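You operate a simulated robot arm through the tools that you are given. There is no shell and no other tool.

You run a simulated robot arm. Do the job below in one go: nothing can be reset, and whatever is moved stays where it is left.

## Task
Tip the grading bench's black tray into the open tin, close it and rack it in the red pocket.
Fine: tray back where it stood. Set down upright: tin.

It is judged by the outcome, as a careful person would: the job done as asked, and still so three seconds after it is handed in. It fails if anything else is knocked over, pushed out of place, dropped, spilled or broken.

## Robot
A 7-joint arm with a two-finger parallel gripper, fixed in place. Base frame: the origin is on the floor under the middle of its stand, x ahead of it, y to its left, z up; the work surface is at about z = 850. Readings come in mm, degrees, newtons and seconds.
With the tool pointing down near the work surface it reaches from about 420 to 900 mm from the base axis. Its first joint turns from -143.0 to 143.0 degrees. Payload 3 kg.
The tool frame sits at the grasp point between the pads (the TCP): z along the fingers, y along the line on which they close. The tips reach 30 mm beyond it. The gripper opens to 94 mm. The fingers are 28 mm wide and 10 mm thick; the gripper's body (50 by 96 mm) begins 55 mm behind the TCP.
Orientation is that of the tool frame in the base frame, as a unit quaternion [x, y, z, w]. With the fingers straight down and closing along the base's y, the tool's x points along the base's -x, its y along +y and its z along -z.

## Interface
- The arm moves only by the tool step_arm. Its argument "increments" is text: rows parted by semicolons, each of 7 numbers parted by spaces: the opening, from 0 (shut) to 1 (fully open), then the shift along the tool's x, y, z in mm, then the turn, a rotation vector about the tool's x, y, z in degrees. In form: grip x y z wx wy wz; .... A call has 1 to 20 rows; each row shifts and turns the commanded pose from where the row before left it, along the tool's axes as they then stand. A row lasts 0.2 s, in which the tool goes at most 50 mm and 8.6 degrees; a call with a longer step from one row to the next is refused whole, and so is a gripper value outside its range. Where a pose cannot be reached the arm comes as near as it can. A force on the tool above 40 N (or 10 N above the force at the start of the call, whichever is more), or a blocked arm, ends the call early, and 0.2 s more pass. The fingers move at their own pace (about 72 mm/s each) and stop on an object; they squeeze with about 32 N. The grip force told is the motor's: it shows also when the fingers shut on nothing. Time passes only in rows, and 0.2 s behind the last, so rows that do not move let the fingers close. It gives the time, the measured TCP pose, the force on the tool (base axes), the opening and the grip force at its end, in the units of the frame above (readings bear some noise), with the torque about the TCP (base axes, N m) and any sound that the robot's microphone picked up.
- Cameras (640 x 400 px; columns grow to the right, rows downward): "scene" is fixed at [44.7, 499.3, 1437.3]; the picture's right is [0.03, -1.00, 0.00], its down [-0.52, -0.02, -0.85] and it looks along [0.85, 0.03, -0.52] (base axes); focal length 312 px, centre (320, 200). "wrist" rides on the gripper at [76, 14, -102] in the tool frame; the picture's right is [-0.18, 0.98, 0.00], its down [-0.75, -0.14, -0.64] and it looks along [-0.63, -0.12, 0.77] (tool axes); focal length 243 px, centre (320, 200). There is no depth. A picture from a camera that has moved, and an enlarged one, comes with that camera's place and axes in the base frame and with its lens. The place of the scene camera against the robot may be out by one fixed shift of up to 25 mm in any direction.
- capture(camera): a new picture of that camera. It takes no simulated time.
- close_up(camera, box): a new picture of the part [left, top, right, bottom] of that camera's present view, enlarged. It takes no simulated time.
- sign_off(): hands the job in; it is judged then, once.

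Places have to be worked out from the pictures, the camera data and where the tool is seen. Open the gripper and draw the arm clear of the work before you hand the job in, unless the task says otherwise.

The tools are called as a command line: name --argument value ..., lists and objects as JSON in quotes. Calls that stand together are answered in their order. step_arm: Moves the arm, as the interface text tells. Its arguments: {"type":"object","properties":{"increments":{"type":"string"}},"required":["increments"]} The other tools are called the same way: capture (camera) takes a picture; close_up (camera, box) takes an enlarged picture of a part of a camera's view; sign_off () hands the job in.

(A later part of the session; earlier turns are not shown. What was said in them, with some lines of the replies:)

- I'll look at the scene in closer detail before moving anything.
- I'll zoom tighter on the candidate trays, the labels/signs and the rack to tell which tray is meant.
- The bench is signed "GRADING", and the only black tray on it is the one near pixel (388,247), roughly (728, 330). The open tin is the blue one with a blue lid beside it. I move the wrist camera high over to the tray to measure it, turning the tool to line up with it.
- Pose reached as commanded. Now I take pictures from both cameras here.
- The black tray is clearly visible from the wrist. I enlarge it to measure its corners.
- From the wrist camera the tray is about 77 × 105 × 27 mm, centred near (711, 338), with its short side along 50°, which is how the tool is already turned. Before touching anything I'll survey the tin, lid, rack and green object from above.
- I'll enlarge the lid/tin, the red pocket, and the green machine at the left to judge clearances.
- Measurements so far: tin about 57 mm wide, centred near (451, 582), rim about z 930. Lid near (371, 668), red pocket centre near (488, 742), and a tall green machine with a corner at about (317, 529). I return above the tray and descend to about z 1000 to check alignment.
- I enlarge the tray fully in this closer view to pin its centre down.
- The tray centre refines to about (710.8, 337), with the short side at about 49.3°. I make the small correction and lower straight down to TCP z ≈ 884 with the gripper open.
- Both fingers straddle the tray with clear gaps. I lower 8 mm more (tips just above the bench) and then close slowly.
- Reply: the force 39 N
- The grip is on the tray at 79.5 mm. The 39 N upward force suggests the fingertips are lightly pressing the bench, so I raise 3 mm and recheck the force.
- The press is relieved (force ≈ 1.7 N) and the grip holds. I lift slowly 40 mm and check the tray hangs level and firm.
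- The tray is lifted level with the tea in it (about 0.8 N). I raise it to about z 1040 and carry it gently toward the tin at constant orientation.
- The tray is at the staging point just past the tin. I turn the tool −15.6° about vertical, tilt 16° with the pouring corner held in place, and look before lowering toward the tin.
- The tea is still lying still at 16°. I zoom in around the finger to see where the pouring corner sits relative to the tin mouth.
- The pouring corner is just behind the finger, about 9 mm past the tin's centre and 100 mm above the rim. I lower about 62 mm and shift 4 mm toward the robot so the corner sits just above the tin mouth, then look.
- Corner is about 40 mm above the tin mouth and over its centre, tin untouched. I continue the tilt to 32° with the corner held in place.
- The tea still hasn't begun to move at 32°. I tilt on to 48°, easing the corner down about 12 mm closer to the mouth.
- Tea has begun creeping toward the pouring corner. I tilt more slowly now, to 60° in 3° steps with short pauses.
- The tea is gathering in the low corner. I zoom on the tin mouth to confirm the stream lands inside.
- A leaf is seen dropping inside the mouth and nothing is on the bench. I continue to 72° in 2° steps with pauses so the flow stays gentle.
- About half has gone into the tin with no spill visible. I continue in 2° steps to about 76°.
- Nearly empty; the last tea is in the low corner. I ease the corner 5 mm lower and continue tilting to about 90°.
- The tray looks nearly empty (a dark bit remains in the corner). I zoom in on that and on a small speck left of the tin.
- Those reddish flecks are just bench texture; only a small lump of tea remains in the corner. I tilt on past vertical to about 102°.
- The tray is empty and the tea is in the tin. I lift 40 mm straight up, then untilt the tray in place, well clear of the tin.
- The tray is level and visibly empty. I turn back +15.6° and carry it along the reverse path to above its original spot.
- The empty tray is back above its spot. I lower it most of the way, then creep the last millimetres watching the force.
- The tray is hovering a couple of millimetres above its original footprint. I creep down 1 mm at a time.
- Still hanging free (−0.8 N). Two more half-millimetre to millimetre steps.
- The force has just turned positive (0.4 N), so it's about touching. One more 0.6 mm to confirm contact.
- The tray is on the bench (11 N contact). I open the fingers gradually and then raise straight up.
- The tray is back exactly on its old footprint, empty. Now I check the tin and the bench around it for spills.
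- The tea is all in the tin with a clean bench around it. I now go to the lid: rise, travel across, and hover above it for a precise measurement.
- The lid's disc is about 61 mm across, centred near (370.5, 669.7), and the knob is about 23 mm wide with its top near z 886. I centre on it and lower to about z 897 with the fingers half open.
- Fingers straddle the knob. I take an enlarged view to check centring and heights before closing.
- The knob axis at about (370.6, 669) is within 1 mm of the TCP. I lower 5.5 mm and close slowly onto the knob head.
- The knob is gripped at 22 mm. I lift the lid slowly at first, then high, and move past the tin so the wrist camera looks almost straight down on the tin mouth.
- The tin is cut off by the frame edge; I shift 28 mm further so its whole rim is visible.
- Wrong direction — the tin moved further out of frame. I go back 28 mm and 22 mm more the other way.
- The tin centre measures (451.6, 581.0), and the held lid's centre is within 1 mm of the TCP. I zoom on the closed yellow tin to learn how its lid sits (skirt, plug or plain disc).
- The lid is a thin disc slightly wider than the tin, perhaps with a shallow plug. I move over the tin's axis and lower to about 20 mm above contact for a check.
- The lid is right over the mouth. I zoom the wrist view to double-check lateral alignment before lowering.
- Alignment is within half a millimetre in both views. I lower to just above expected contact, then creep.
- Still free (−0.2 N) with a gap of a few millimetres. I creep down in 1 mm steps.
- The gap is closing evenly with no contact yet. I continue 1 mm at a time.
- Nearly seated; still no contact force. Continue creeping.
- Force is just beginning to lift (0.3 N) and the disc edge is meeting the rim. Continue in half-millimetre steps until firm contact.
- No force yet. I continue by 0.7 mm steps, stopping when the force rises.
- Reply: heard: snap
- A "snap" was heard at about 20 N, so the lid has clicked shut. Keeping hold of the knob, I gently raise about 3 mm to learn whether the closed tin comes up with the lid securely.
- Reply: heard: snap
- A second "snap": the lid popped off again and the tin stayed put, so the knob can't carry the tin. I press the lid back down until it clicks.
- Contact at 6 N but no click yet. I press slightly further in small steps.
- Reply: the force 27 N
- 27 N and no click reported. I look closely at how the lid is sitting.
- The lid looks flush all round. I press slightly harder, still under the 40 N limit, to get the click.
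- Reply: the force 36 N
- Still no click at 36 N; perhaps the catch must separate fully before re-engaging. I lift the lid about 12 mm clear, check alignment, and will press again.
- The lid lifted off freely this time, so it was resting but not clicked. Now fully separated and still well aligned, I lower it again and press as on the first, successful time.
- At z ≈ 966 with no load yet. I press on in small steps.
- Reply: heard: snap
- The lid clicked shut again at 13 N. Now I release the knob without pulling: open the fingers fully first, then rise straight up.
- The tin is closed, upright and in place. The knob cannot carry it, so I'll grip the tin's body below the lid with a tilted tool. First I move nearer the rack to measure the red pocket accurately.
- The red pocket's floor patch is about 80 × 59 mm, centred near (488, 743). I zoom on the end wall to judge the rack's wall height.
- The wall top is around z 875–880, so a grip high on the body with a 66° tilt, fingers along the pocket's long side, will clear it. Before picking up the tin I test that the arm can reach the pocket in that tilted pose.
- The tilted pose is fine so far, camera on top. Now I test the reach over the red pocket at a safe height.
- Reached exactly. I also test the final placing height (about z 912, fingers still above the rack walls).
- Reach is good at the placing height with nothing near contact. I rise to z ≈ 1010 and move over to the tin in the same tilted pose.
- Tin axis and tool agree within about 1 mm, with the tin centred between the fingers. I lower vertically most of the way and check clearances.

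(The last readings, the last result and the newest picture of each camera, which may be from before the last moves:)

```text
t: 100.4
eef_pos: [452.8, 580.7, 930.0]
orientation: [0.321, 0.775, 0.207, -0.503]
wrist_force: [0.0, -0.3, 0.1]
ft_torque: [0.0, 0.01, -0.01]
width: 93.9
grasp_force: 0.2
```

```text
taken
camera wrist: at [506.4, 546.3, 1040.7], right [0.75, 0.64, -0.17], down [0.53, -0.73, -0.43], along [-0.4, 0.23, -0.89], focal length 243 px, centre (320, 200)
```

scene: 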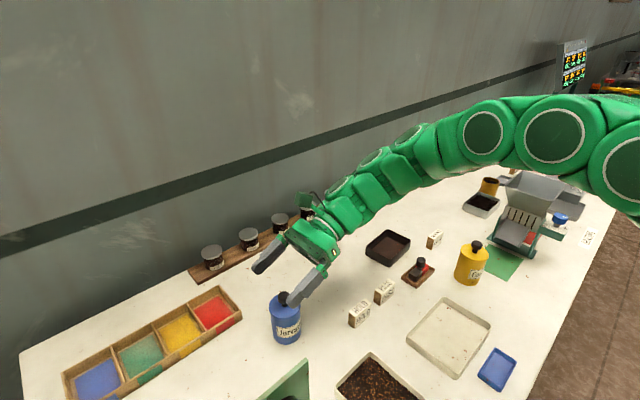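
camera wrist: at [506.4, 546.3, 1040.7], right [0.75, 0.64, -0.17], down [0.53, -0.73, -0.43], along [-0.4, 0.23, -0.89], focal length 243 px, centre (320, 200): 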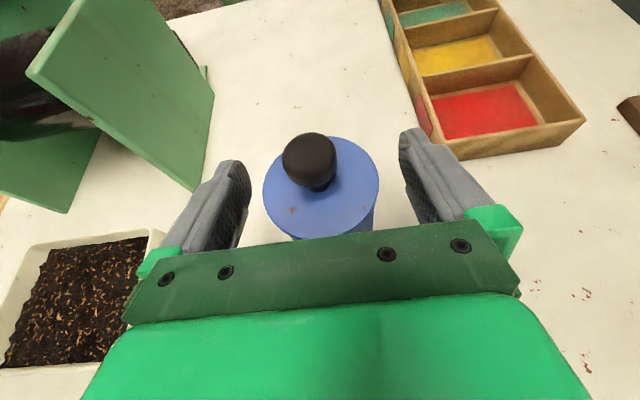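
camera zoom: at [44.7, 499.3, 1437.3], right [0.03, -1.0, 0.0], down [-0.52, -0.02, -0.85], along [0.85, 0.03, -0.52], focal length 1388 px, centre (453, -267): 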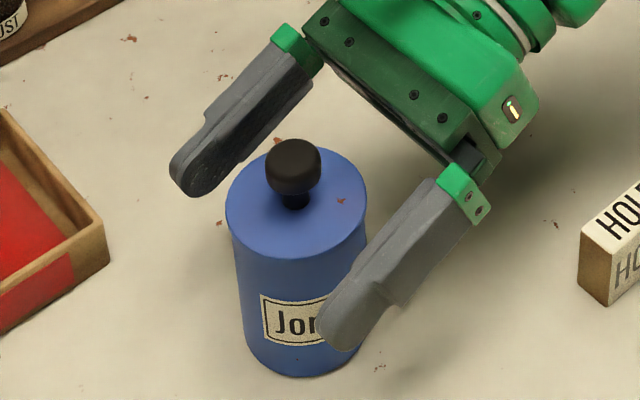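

Fingers straddle the tin cleanly. I lower the last 26 mm to z ≈ 904, just below the lid, and look before closing.

step_arm --increments "1 -11.88 0 5.29 0 0 0; 1 -11.88 0 5.29 0 0 0; 1 0 0 0 0 0 0; 1 0 0 0 0 0 0"

close_up --camera "scene" --box '[230, 260, 350, 350]'

capture --camera "wrist"

```text
t: 101.4
eef_pos: [451.8, 580.1, 903.3]
orientation: [0.322, 0.775, 0.207, -0.502]
wrist_force: [-1.1, -0.2, 0.3]
ft_torque: [-0.01, 0.04, -0.01]
width: 94.0
grasp_force: 0.0
```

```text
4.44 times, centred on (290, 305) of scene
camera zoom: at [44.7, 499.3, 1437.3], right [0.03, -1.0, 0.0], down [-0.52, -0.02, -0.85], along [0.85, 0.03, -0.52], focal length 1388 px, centre (453, -267)
```

zoom: 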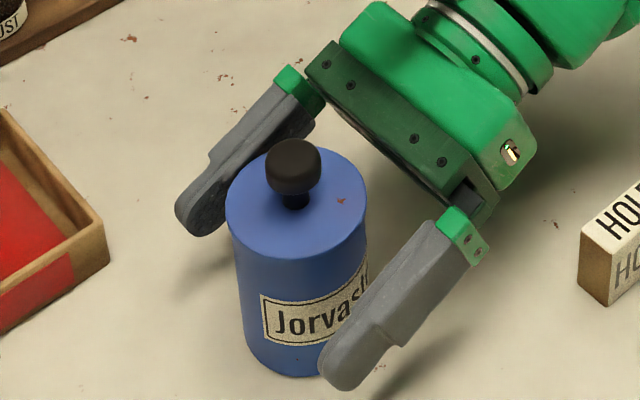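

```text
taken
camera wrist: at [506.2, 546.6, 1014.3], right [0.75, 0.64, -0.17], down [0.53, -0.73, -0.43], along [-0.4, 0.23, -0.89], focal length 243 px, centre (320, 200)
```

wrist: 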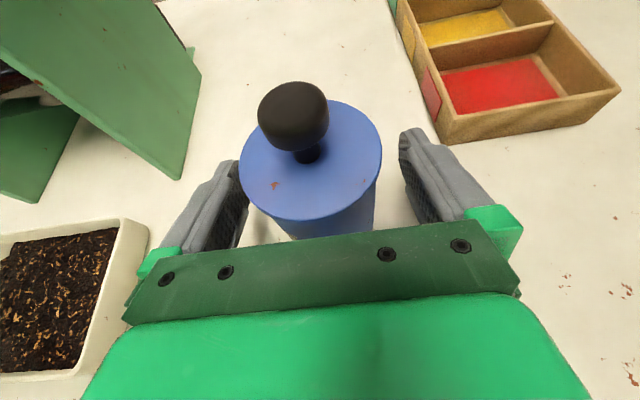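

Fingers are level with the upper body, below the lid. I close slowly onto the tin.

step_arm --increments "0.9 0 0 0 0 0 0; 0.82 0 0 0 0 0 0; 0.76 0 0 0 0 0 0; 0.71 0 0 0 0 0 0; 0.67 0 0 0 0 0 0; 0.64 0 0 0 0 0 0; 0.61 0 0 0 0 0 0; 0.58 0 0 0 0 0 0; 0.5 0 0 0 0 0 0; 0.45 0 0 0 0 0 0; 0.45 0 0 0 0 0 0"

close_up --camera "scene" --box '[230, 260, 350, 350]'

close_up --camera "wrist" --box '[220, 70, 420, 245]'

```text
t: 103.8
eef_pos: [452.8, 582.2, 903.1]
orientation: [0.321, 0.775, 0.207, -0.503]
wrist_force: [0.7, 1.0, 3.0]
ft_torque: [0.1, -0.05, -0.01]
width: 61.6
grasp_force: 32.5
```

```text
4.44 times, centred on (290, 305) of scene
camera zoom: at [44.7, 499.3, 1437.3], right [0.03, -1.0, 0.0], down [-0.52, -0.02, -0.85], along [0.85, 0.03, -0.52], focal length 1388 px, centre (453, -267)
```

zoom: 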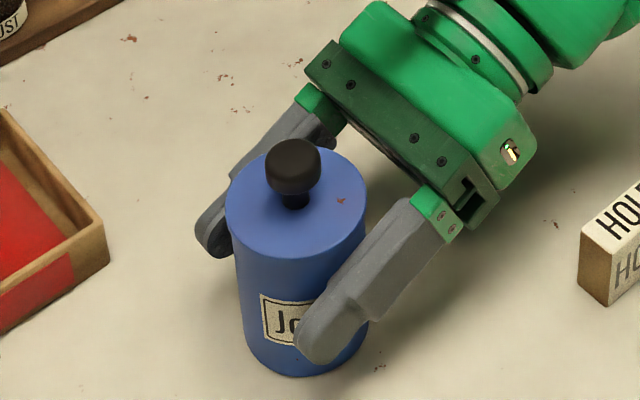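

```text
2.29 times, centred on (320, 158) of wrist
camera zoom: at [506.2, 546.6, 1014.5], right [0.75, 0.64, -0.17], down [0.53, -0.73, -0.43], along [-0.4, 0.23, -0.89], focal length 555 px, centre (320, 297)
```

zoom: 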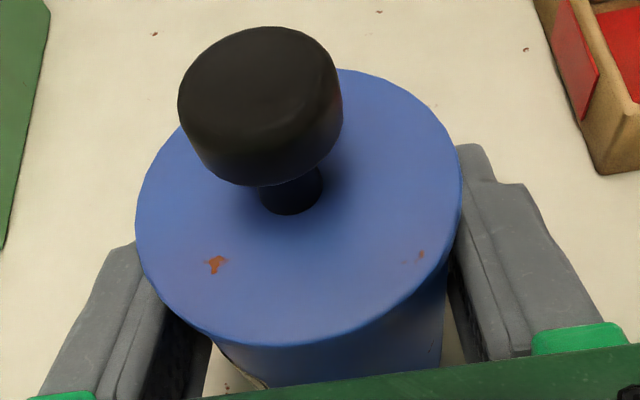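

The fingers stopped at 61.6 mm, which is the lid's diameter, so they've met the lid's skirt rather than the body. I open again, lower about 9 mm, and re-close on the body proper.

step_arm --increments "0.7 0 0 0 0 0 0; 0.78 0 0 0 0 0 0; 0.85 0 0 0 0 0 0; 0.85 -4.1 0 1.83 0 0 0; 0.85 -4.1 0 1.83 0 0 0; 0.85 0 0 0 0 0 0; 0.76 0 0 0 0 0 0; 0.71 0 0 0 0 0 0; 0.67 0 0 0 0 0 0; 0.64 0 0 0 0 0 0; 0.61 0 0 0 0 0 0; 0.58 0 0 0 0 0 0; 0.5 0 0 0 0 0 0; 0.45 0 0 0 0 0 0; 0.45 0 0 0 0 0 0"

close_up --camera "scene" --box '[230, 260, 350, 350]'

close_up --camera "wrist" --box '[220, 70, 420, 245]'

```text
t: 107.0
eef_pos: [451.4, 581.5, 895.1]
orientation: [0.322, 0.775, 0.208, -0.503]
wrist_force: [0.8, 0.5, -0.2]
ft_torque: [0.04, -0.06, -0.04]
width: 61.1
grasp_force: 32.1
```

```text
4.44 times, centred on (290, 305) of scene
camera zoom: at [44.7, 499.3, 1437.3], right [0.03, -1.0, 0.0], down [-0.52, -0.02, -0.85], along [0.85, 0.03, -0.52], focal length 1388 px, centre (453, -267)
```

zoom: 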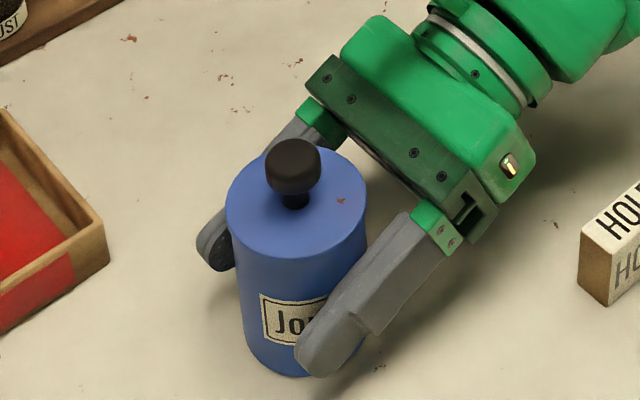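

```text
2.29 times, centred on (320, 158) of wrist
camera zoom: at [506.0, 546.8, 1005.5], right [0.75, 0.64, -0.17], down [0.53, -0.73, -0.43], along [-0.4, 0.23, -0.89], focal length 555 px, centre (320, 297)
```

zoom: 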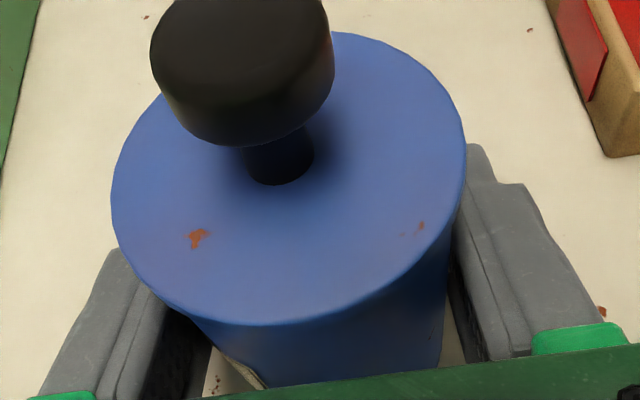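

Same width 9 mm lower, well below the lid, so the tin body itself is what's gripped. I test with a 3 mm lift, listening for any snap.

step_arm --increments "0.4 0.91 0 -0.41 0 0 0; 0.4 0 0 0 0 0 0; 0.4 0.91 0 -0.41 0 0 0; 0.4 0 0 0 0 0 0; 0.4 0.91 0 -0.41 0 0 0; 0.4 0 0 0 0 0 0; 0.4 0 0 0 0 0 0"

close_up --camera "scene" --box '[250, 280, 330, 355]'

```text
t: 108.6
eef_pos: [451.3, 581.4, 897.5]
orientation: [0.321, 0.775, 0.207, -0.503]
wrist_force: [0.0, 0.9, -1.1]
ft_torque: [0.0, -0.04, 0.02]
width: 61.2
grasp_force: 31.8
```

```text
5.33 times, centred on (290, 318) of scene
camera zoom: at [44.7, 499.3, 1437.3], right [0.03, -1.0, 0.0], down [-0.52, -0.02, -0.85], along [0.85, 0.03, -0.52], focal length 1666 px, centre (480, -427)
```

zoom: 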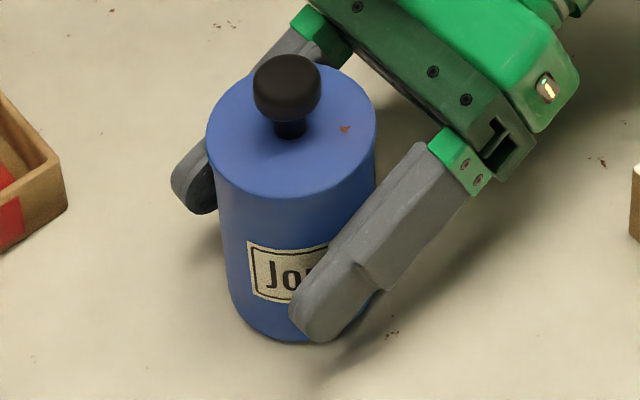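

No snap, and the tin rose with the fingers. I lift 12 mm more and re-check before carrying it.

step_arm --increments "0.4 3.65 0 -1.63 0 0 0; 0.4 7.31 0 -3.25 0 0 0; 0.4 0 0 0 0 0 0; 0.4 0 0 0 0 0 0"

close_up --camera "scene" --box '[250, 280, 330, 355]'

capture --camera "wrist"

```text
t: 109.6
eef_pos: [451.4, 581.1, 909.6]
orientation: [0.321, 0.776, 0.207, -0.502]
wrist_force: [0.7, -0.2, -1.8]
ft_torque: [0.01, 0.0, 0.01]
width: 61.1
grasp_force: 32.4
```

```text
5.33 times, centred on (290, 318) of scene
camera zoom: at [44.7, 499.3, 1437.3], right [0.03, -1.0, 0.0], down [-0.52, -0.02, -0.85], along [0.85, 0.03, -0.52], focal length 1666 px, centre (480, -427)
```

zoom: 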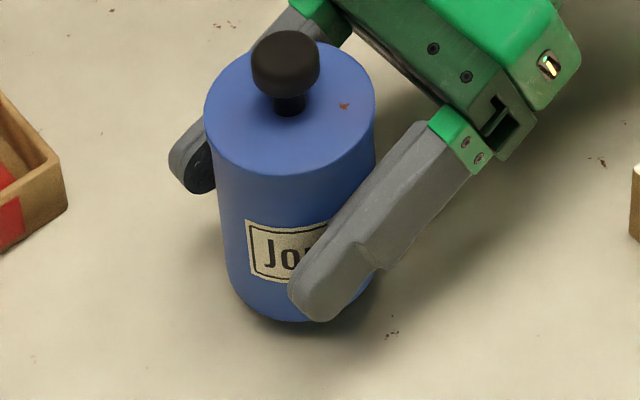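

```text
taken
camera wrist: at [505.9, 546.4, 1020.2], right [0.75, 0.64, -0.17], down [0.53, -0.73, -0.43], along [-0.4, 0.23, -0.89], focal length 243 px, centre (320, 200)
```

wrist: 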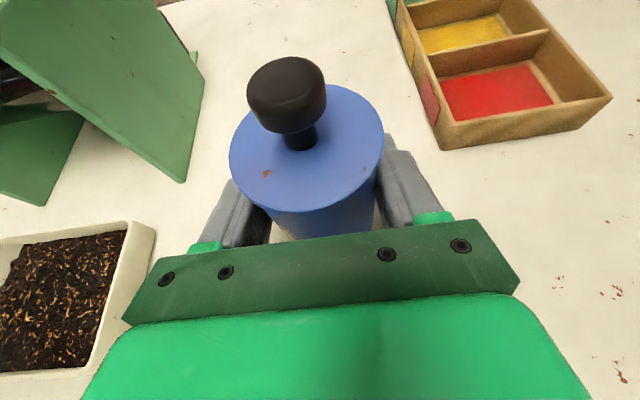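

The tin hangs upright and secure with the lid on. I raise it to z ≈ 985 and carry it gently over the red pocket.

step_arm --increments "0.4 13.7 0 -6.1 0 0 0; 0.4 20.1 0 -8.95 0 0 0; 0.4 22.84 0 -10.17 0 0 0; 0.4 11.9 0 -5.3 0 0 0; 0.4 0 0 0 0 0 0; 0.4 2.6 10.05 5.82 0 0 0; 0.4 5.18 20.1 11.63 0 0 0; 0.4 5.18 20.1 11.63 0 0 0; 0.4 5.18 20.1 11.63 0 0 0; 0.4 5.18 20.1 11.63 0 0 0; 0.4 5.18 20.1 11.63 0 0 0; 0.4 5.18 20.1 11.63 0 0 0; 0.4 2.6 10.05 5.82 0 0 0; 0.4 0 0 0 0 0 0; 0.4 0 0 0 0 0 0"

capture --camera "scene"

close_up --camera "scene" --box '[140, 210, 300, 340]'

capture --camera "wrist"

```text
t: 112.8
eef_pos: [490.0, 743.8, 984.2]
orientation: [0.322, 0.775, 0.207, -0.503]
wrist_force: [-0.4, -1.1, -0.8]
ft_torque: [-0.01, 0.02, -0.01]
width: 61.0
grasp_force: 31.5
```

```text
taken
```

scene: 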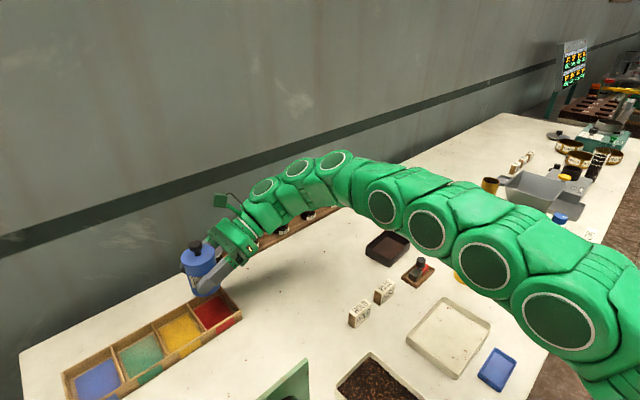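

```text
3.08 times, centred on (220, 275) of scene
camera zoom: at [44.7, 499.3, 1437.3], right [0.03, -1.0, 0.0], down [-0.52, -0.02, -0.85], along [0.85, 0.03, -0.52], focal length 961 px, centre (628, -31)
```

zoom: 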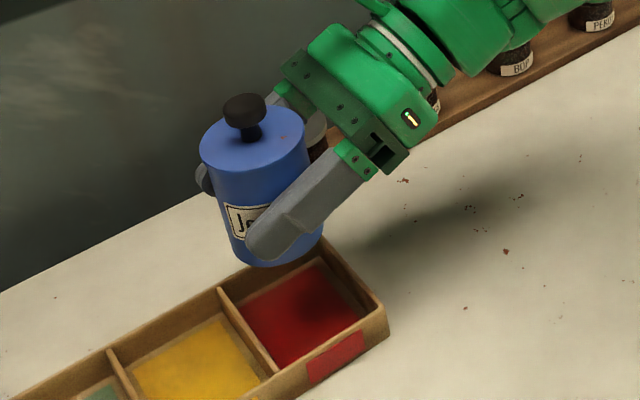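

```text
taken
camera wrist: at [542.3, 709.6, 1095.2], right [0.75, 0.64, -0.17], down [0.53, -0.73, -0.43], along [-0.4, 0.23, -0.89], focal length 243 px, centre (320, 200)
```

wrist: 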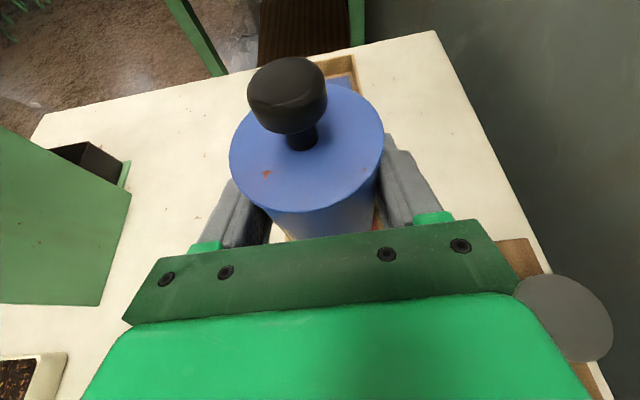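

The tin is over the red pocket and upright. I lower to where its base is just above the rack wall and check alignment.

step_arm --increments "0.4 -13.9 -0.4 5.6 0 0 0; 0.4 -18.27 0 8.13 0 0 0; 0.4 -13.7 0 6.1 0 0 0; 0.4 0 0 0 0 0 0; 0.4 0 0 0 0 0 0"

close_up --camera "scene" --box '[170, 240, 270, 330]'

capture --camera "wrist"

```text
t: 114.0
eef_pos: [487.9, 743.1, 934.3]
orientation: [0.322, 0.775, 0.208, -0.503]
wrist_force: [0.1, -0.4, -0.7]
ft_torque: [-0.01, -0.01, 0.02]
width: 61.5
grasp_force: 32.2
```

```text
4.44 times, centred on (220, 285) of scene
camera zoom: at [44.7, 499.3, 1437.3], right [0.03, -1.0, 0.0], down [-0.52, -0.02, -0.85], along [0.85, 0.03, -0.52], focal length 1388 px, centre (764, -178)
```

zoom: 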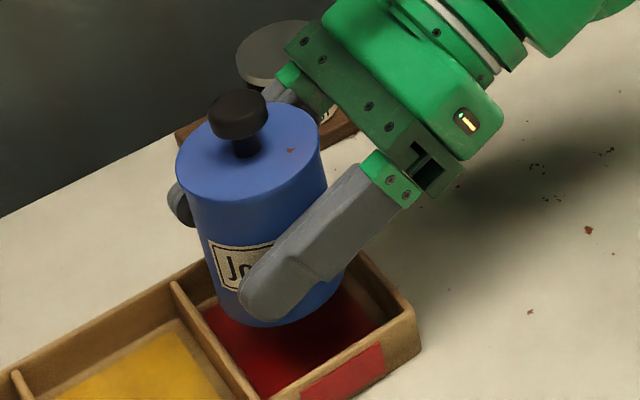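

```text
taken
camera wrist: at [542.6, 708.5, 1045.6], right [0.75, 0.64, -0.17], down [0.53, -0.73, -0.43], along [-0.4, 0.23, -0.89], focal length 243 px, centre (320, 200)
```

wrist: 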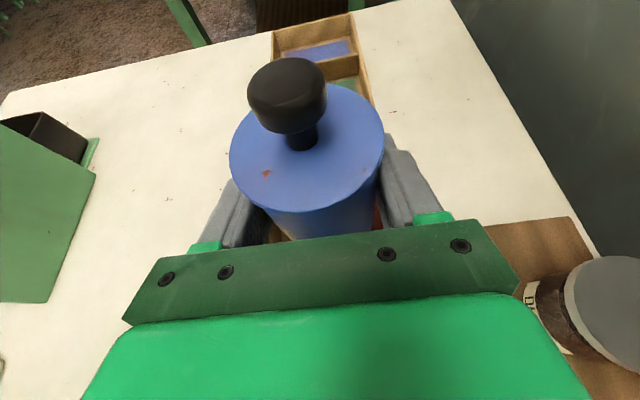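

Positions agree: tin axis is at about (488.4, 742.9) against a pocket centre of (488.2, 743.3). I lower it into the pocket slowly, stopping short of the floor.

step_arm --increments "0.4 -7.31 0 3.25 0 0 0; 0.4 -7.31 0 3.25 0 0 0; 0.4 -7.31 0 3.25 0 0 0; 0.4 -3.65 0 1.63 0 0 0; 0.4 0 0 0 0 0 0; 0.4 0 0 0 0 0 0"

close_up --camera "scene" --box '[170, 240, 270, 330]'

close_up --camera "wrist" --box '[180, 60, 460, 245]'

```text
t: 115.4
eef_pos: [487.8, 743.2, 906.1]
orientation: [0.321, 0.775, 0.207, -0.503]
wrist_force: [-0.3, 0.6, -0.5]
ft_torque: [0.0, -0.01, 0.0]
width: 61.1
grasp_force: 31.8
```

```text
4.44 times, centred on (220, 285) of scene
camera zoom: at [44.7, 499.3, 1437.3], right [0.03, -1.0, 0.0], down [-0.52, -0.02, -0.85], along [0.85, 0.03, -0.52], focal length 1388 px, centre (764, -178)
```

zoom: 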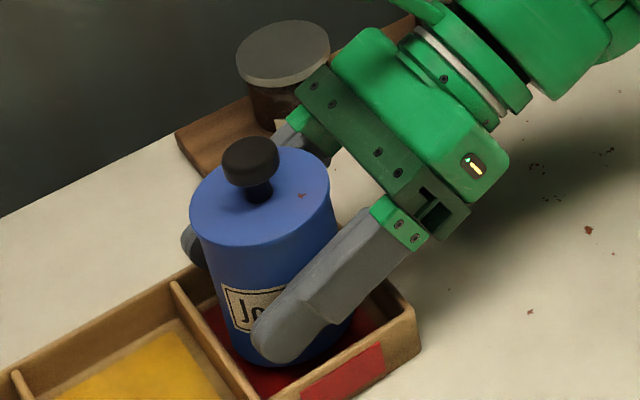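

```text
2.16 times, centred on (320, 152) of wrist
camera zoom: at [542.6, 708.5, 1017.6], right [0.75, 0.64, -0.17], down [0.53, -0.73, -0.43], along [-0.4, 0.23, -0.89], focal length 525 px, centre (320, 303)
```

zoom: 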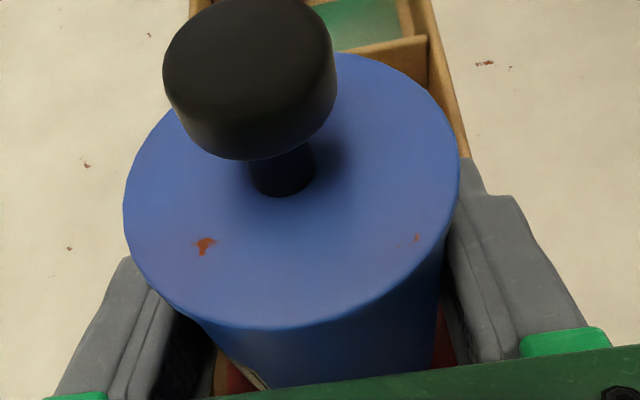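

The tin's base is inside the pocket walls, free of contact. I creep down 1 mm at a time toward the floor.

step_arm --increments "0.4 -1.83 0 0.81 0 0 0; 0.4 -1.83 0 0.81 0 0 0; 0.4 0 0 0 0 0 0; 0.4 -0.91 0 0.41 0 0 0; 0.4 0 0 0 0 0 0; 0.4 0 0 0 0 0 0"

```text
t: 116.8
eef_pos: [489.1, 742.1, 900.4]
orientation: [0.322, 0.775, 0.207, -0.502]
wrist_force: [-0.1, 0.0, 0.3]
ft_torque: [-0.01, 0.02, -0.02]
width: 61.2
grasp_force: 31.6
```

Little change in force. Continuing in sub-millimetre steps.

step_arm --increments "0.4 -0.73 0 0.33 0 0 0; 0.4 0 0 0 0 0 0; 0.4 -0.73 0 0.33 0 0 0; 0.4 0 0 0 0 0 0; 0.4 0 0 0 0 0 0"

close_up --camera "scene" --box '[170, 240, 270, 330]'

```text
t: 118.0
eef_pos: [489.6, 743.1, 900.7]
orientation: [0.322, 0.775, 0.208, -0.503]
wrist_force: [0.6, 0.5, 1.6]
ft_torque: [0.05, -0.06, -0.03]
width: 61.2
grasp_force: 32.4
```

```text
4.44 times, centred on (220, 285) of scene
camera zoom: at [44.7, 499.3, 1437.3], right [0.03, -1.0, 0.0], down [-0.52, -0.02, -0.85], along [0.85, 0.03, -0.52], focal length 1388 px, centre (764, -178)
```

zoom: 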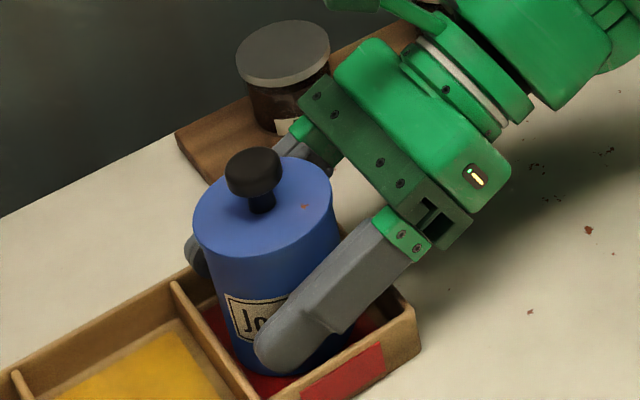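

Force is rising slightly (1.6 N). One more small step to confirm the base is on the floor.

step_arm --increments "0.4 -0.64 0 0.28 0 0 0; 0.4 0 0 0 0 0 0; 0.4 0 0 0 0 0 0"

close_up --camera "wrist" --box '[180, 60, 460, 245]'

```text
t: 118.8
eef_pos: [488.9, 742.6, 898.9]
orientation: [0.321, 0.775, 0.208, -0.502]
wrist_force: [-1.2, 0.1, 10.0]
ft_torque: [0.22, -0.22, 0.03]
width: 61.3
grasp_force: 32.4
```

```text
2.16 times, centred on (320, 152) of wrist
camera zoom: at [542.7, 708.3, 1010.7], right [0.75, 0.64, -0.17], down [0.53, -0.73, -0.43], along [-0.4, 0.23, -0.89], focal length 525 px, centre (320, 303)
```

zoom: 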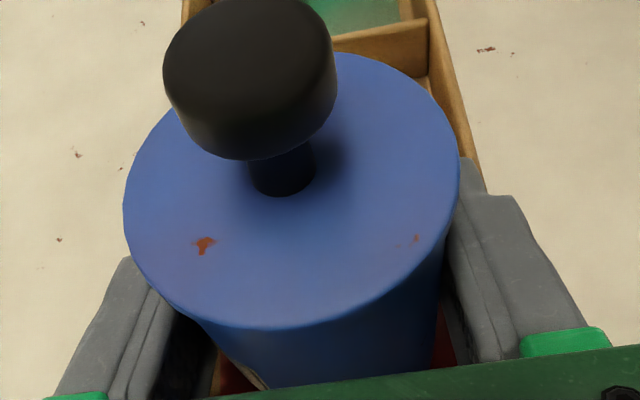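

Contact confirmed at 10 N: the tin stands on the pocket floor. I relieve the pressure slightly and open the fingers just a few millimetres each side.

step_arm --increments "0.4 0.27 0 -0.12 0 0 0; 0.64 0 0 0 0 0 0; 0.66 0 0 0 0 0 0; 0.68 0 0 0 0 0 0; 0.7 0 0 0 0 0 0; 0.71 0 0 0 0 0 0; 0.71 0 0 0 0 0 0"

close_up --camera "wrist" --box '[180, 60, 460, 245]'

close_up --camera "scene" --box '[170, 240, 270, 330]'

```text
t: 120.4
eef_pos: [488.7, 743.7, 898.3]
orientation: [0.322, 0.775, 0.208, -0.502]
wrist_force: [-0.1, -0.3, -0.3]
ft_torque: [0.01, 0.02, -0.01]
width: 66.6
grasp_force: 0.1
```

```text
2.16 times, centred on (320, 152) of wrist
camera zoom: at [542.7, 708.2, 1010.3], right [0.75, 0.64, -0.17], down [0.53, -0.73, -0.43], along [-0.4, 0.23, -0.89], focal length 525 px, centre (320, 303)
```

zoom: 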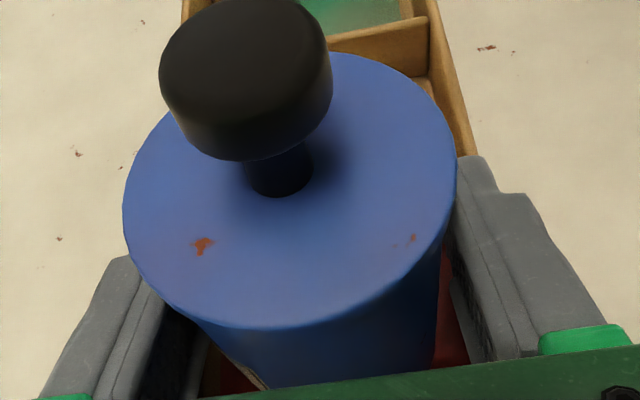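

```text
4.44 times, centred on (220, 285) of scene
camera zoom: at [44.7, 499.3, 1437.3], right [0.03, -1.0, 0.0], down [-0.52, -0.02, -0.85], along [0.85, 0.03, -0.52], focal length 1388 px, centre (764, -178)
```

zoom: 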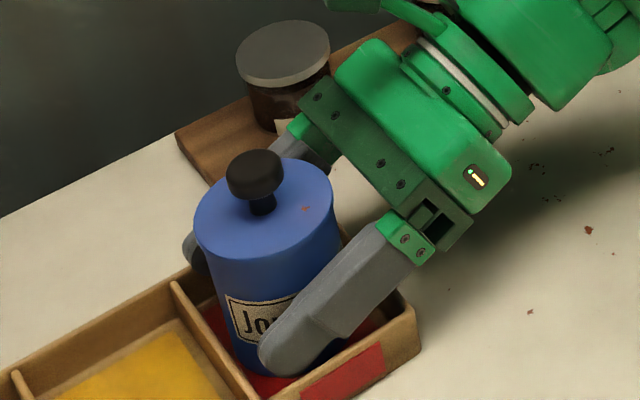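

The tin is released and standing on its own. I nudge 0.6 mm to centre the gap, then withdraw backward along the tool axis, checking part-way.

step_arm --increments "0.71 0 -0.6 0 0 0 0; 0.72 0 0 -4 0 0 0; 0.72 0 0 -8 0 0 0; 0.72 0 0 -10 0 0 0; 0.72 0 0 0 0 0 0"

close_up --camera "scene" --box '[170, 240, 270, 330]'

capture --camera "wrist"

```text
t: 121.6
eef_pos: [501.5, 728.4, 907.7]
orientation: [0.321, 0.775, 0.206, -0.503]
wrist_force: [0.5, 0.2, 0.4]
ft_torque: [0.0, 0.0, 0.0]
width: 67.6
grasp_force: 0.0
```

```text
4.44 times, centred on (220, 285) of scene
camera zoom: at [44.7, 499.3, 1437.3], right [0.03, -1.0, 0.0], down [-0.52, -0.02, -0.85], along [0.85, 0.03, -0.52], focal length 1388 px, centre (764, -178)
```

zoom: 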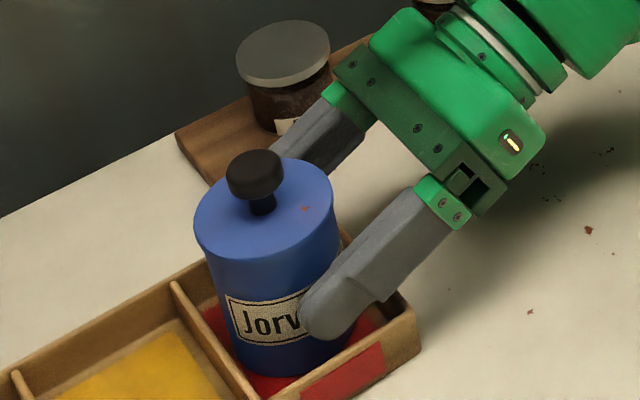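

```text
taken
camera wrist: at [556.5, 693.4, 1019.5], right [0.75, 0.64, -0.17], down [0.53, -0.73, -0.43], along [-0.4, 0.23, -0.89], focal length 243 px, centre (320, 200)
```

wrist: 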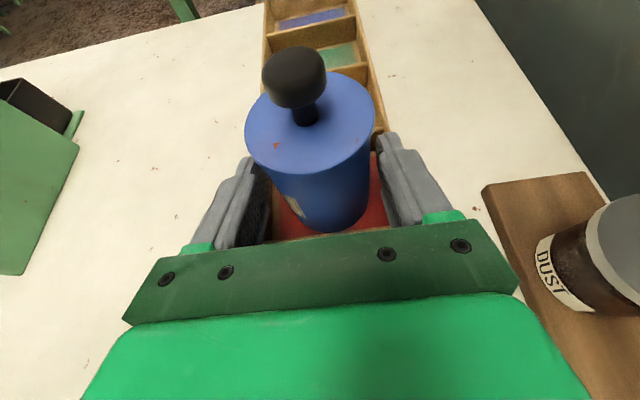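

The tin stays put as the fingers slide away. I continue withdrawing until the fingertips are clear of it, then rise.

step_arm --increments "0.72 0 0 -14 0 0 0; 0.72 0 0 -16 0 0 0; 0.72 0 0 -18 0 0 0; 0.72 0 0 -20 0 0 0; 0.72 0 0 -20 0 0 0; 0.72 0 0 0 0 0 0"

capture --camera "scene"

close_up --camera "scene" --box '[160, 230, 300, 340]'

capture --camera "wrist"

```text
t: 123.0
eef_pos: [560.1, 670.3, 943.4]
orientation: [0.323, 0.775, 0.208, -0.502]
wrist_force: [0.5, -0.3, 0.0]
ft_torque: [0.01, 0.02, -0.01]
width: 67.6
grasp_force: 0.1
```

```text
taken
```

scene: 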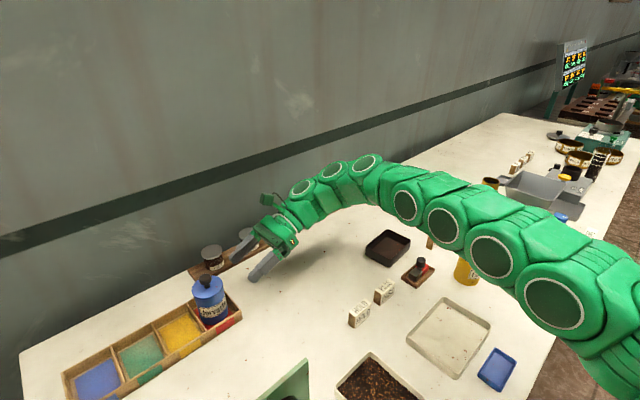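

```text
3.64 times, centred on (230, 285) of scene
camera zoom: at [44.7, 499.3, 1437.3], right [0.03, -1.0, 0.0], down [-0.52, -0.02, -0.85], along [0.85, 0.03, -0.52], focal length 1136 px, centre (647, -109)
```

zoom: 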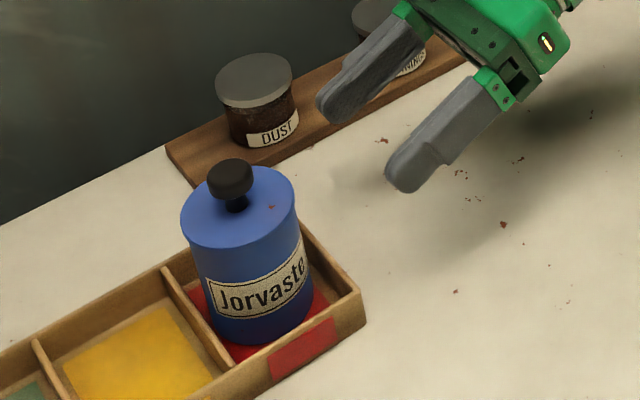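

```text
taken
camera wrist: at [613.6, 636.1, 1055.5], right [0.75, 0.64, -0.17], down [0.53, -0.73, -0.43], along [-0.4, 0.23, -0.89], focal length 243 px, centre (320, 200)
```

wrist: 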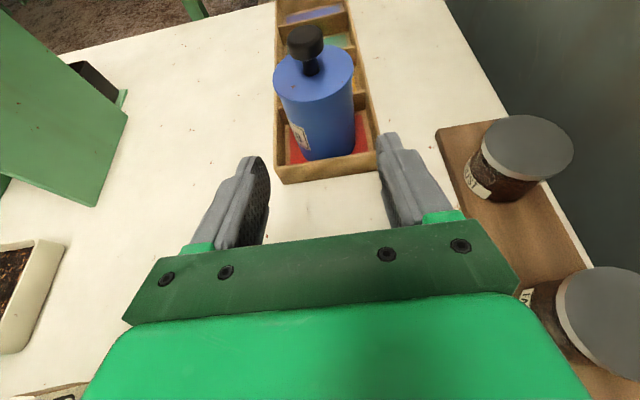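

The tin stands upright and closed in the red pocket. I rise straight up well clear, untilt the tool, and move away from the work.

step_arm --increments "0.72 27.4 0 -12.2 0 0 0; 0.72 27.4 0 -12.2 0 0 0; 1 27.4 0 -12.2 0 0 0; 1 27.4 0 -12.2 0 0 0; 1 27.4 0 -12.2 0 0 0; 1 27.4 0 -12.2 0 0 0; 1 0 0 0 0 -8.25 0; 1 0 0 0 0 -8.25 0; 1 0 0 0 0 -8.25 0; 1 0 0 0 0 -8.25 0; 1 0 0 0 0 -8.25 0; 1 0 0 0 0 -8.25 0; 1 0 0 0 0 -8.25 0; 1 0 0 0 0 -8.25 0; 1 0 0 0 0 0 0"

capture --camera "scene"

close_up --camera "scene" --box '[170, 250, 270, 350]'

```text
t: 126.2
eef_pos: [525.1, 641.3, 1086.3]
orientation: [0.383, 0.924, -0.001, 0.001]
wrist_force: [-0.4, 0.6, -0.1]
ft_torque: [-0.01, 0.0, -0.01]
width: 94.1
grasp_force: 0.1
out of reach, approached as far as the arm can: row 7, 8, 9, 10, 11, 12, 14
```

```text
taken
```

scene: 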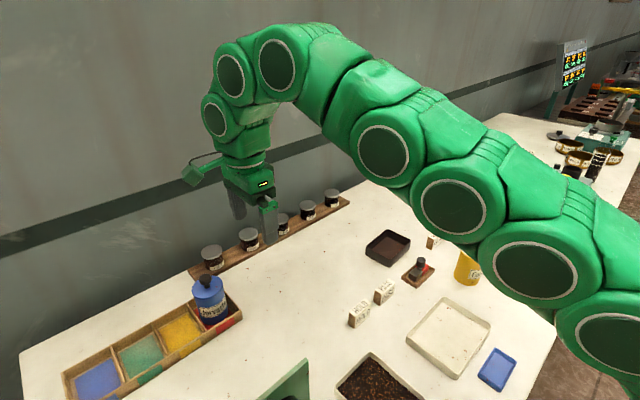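

```text
4.00 times, centred on (220, 300) of scene
camera zoom: at [44.7, 499.3, 1437.3], right [0.03, -1.0, 0.0], down [-0.52, -0.02, -0.85], along [0.85, 0.03, -0.52], focal length 1249 px, centre (720, -200)
```

zoom: 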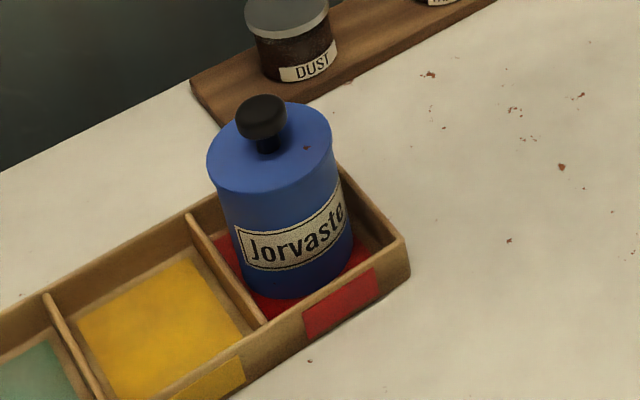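

The tin is well seated and the area is tidy. I draw the arm back toward the robot, away from the bench items.

step_arm --increments "1 0 -29 -5 0 0 0; 1 0 -29 -10 0 0 0; 1 0 -29 -12 0 0 0; 1 0 -29 -12 0 0 0; 1 0 -29 -12 0 0 0; 1 0 -29 -12 0 0 0; 1 0 -29 -12 0 0 0; 1 0 -29 -12 0 0 0; 1 0 0 0 0 0 0; 1 0 0 0 0 0 0"

capture --camera "scene"

capture --camera "wrist"

close_up --camera "scene" --box '[160, 240, 320, 400]'

close_up --camera "scene" --box '[330, 220, 530, 400]'

```text
t: 128.4
eef_pos: [360.2, 475.7, 1174.1]
orientation: [0.383, 0.924, -0.001, 0.001]
wrist_force: [-0.1, -0.1, 0.3]
ft_torque: [0.03, 0.02, 0.01]
width: 93.7
grasp_force: 0.0
```

```text
taken
```

scene: 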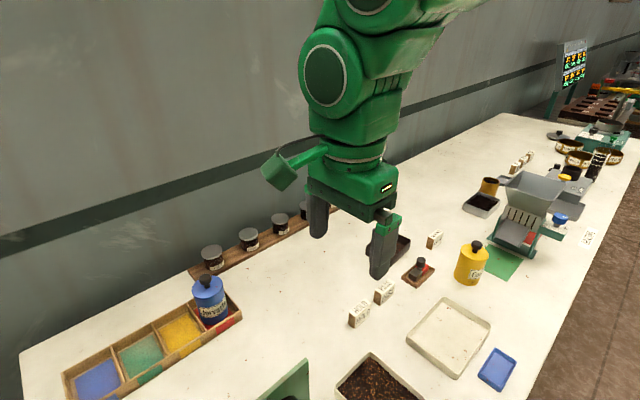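

```text
taken
camera wrist: at [317.1, 539.8, 1276.0], right [0.83, 0.56, 0.0], down [0.43, -0.63, 0.64], along [0.36, -0.53, -0.77], focal length 243 px, centre (320, 200)
```

wrist: 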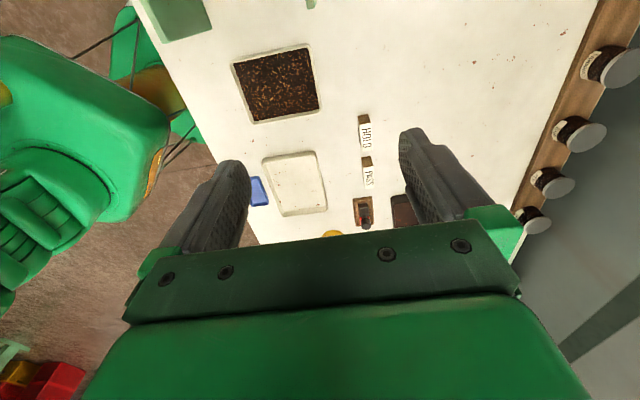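

```text
2.50 times, centred on (240, 320) of scene
camera zoom: at [44.7, 499.3, 1437.3], right [0.03, -1.0, 0.0], down [-0.52, -0.02, -0.85], along [0.85, 0.03, -0.52], focal length 781 px, centre (520, -100)
```

zoom: 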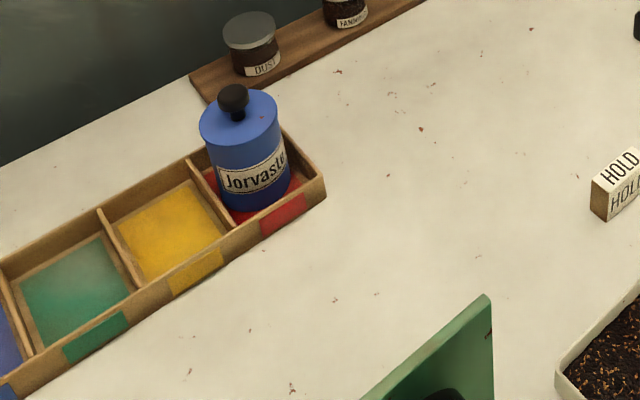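

```text
2.22 times, centred on (430, 310) of scene
camera zoom: at [44.7, 499.3, 1437.3], right [0.03, -1.0, 0.0], down [-0.52, -0.02, -0.85], along [0.85, 0.03, -0.52], focal length 694 px, centre (76, -44)
```

zoom: 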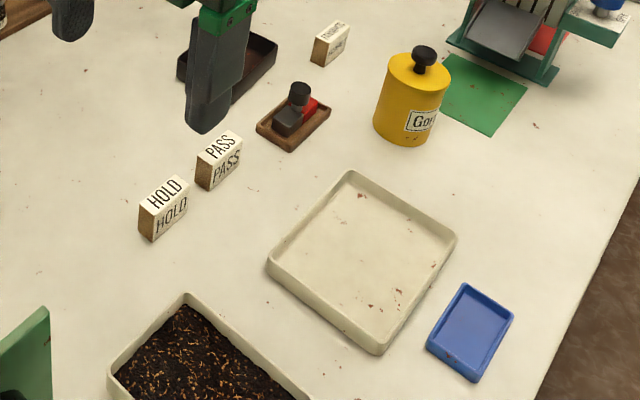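

The tin sits upright and closed in the red pocket, and the black tray is empty on its original spot. Every other item is where it was, no snap has sounded since the final closing, and the gripper is open and clear. I hand the job in.

sign_off

```text
The job is handed in.
```

The black tray's tea is in the blue "Jorvaste" tin, the lid is snapped shut, and the tin stands upright in the red pocket.

- **Tray:** it is empty and back on its original spot; its position in the camera view matches the starting picture.
- **Lid:** it clicked shut, but popped off when I tested lifting the tin by its knob. I closed it again until it clicked, then moved the tin by its body. I heard no further snap.
- **Spills and other items:** I saw no tea on the bench around where the tin was filled. The other items near the work look unmoved.
- **Arm:** the gripper is open and drawn back clear of the bench.
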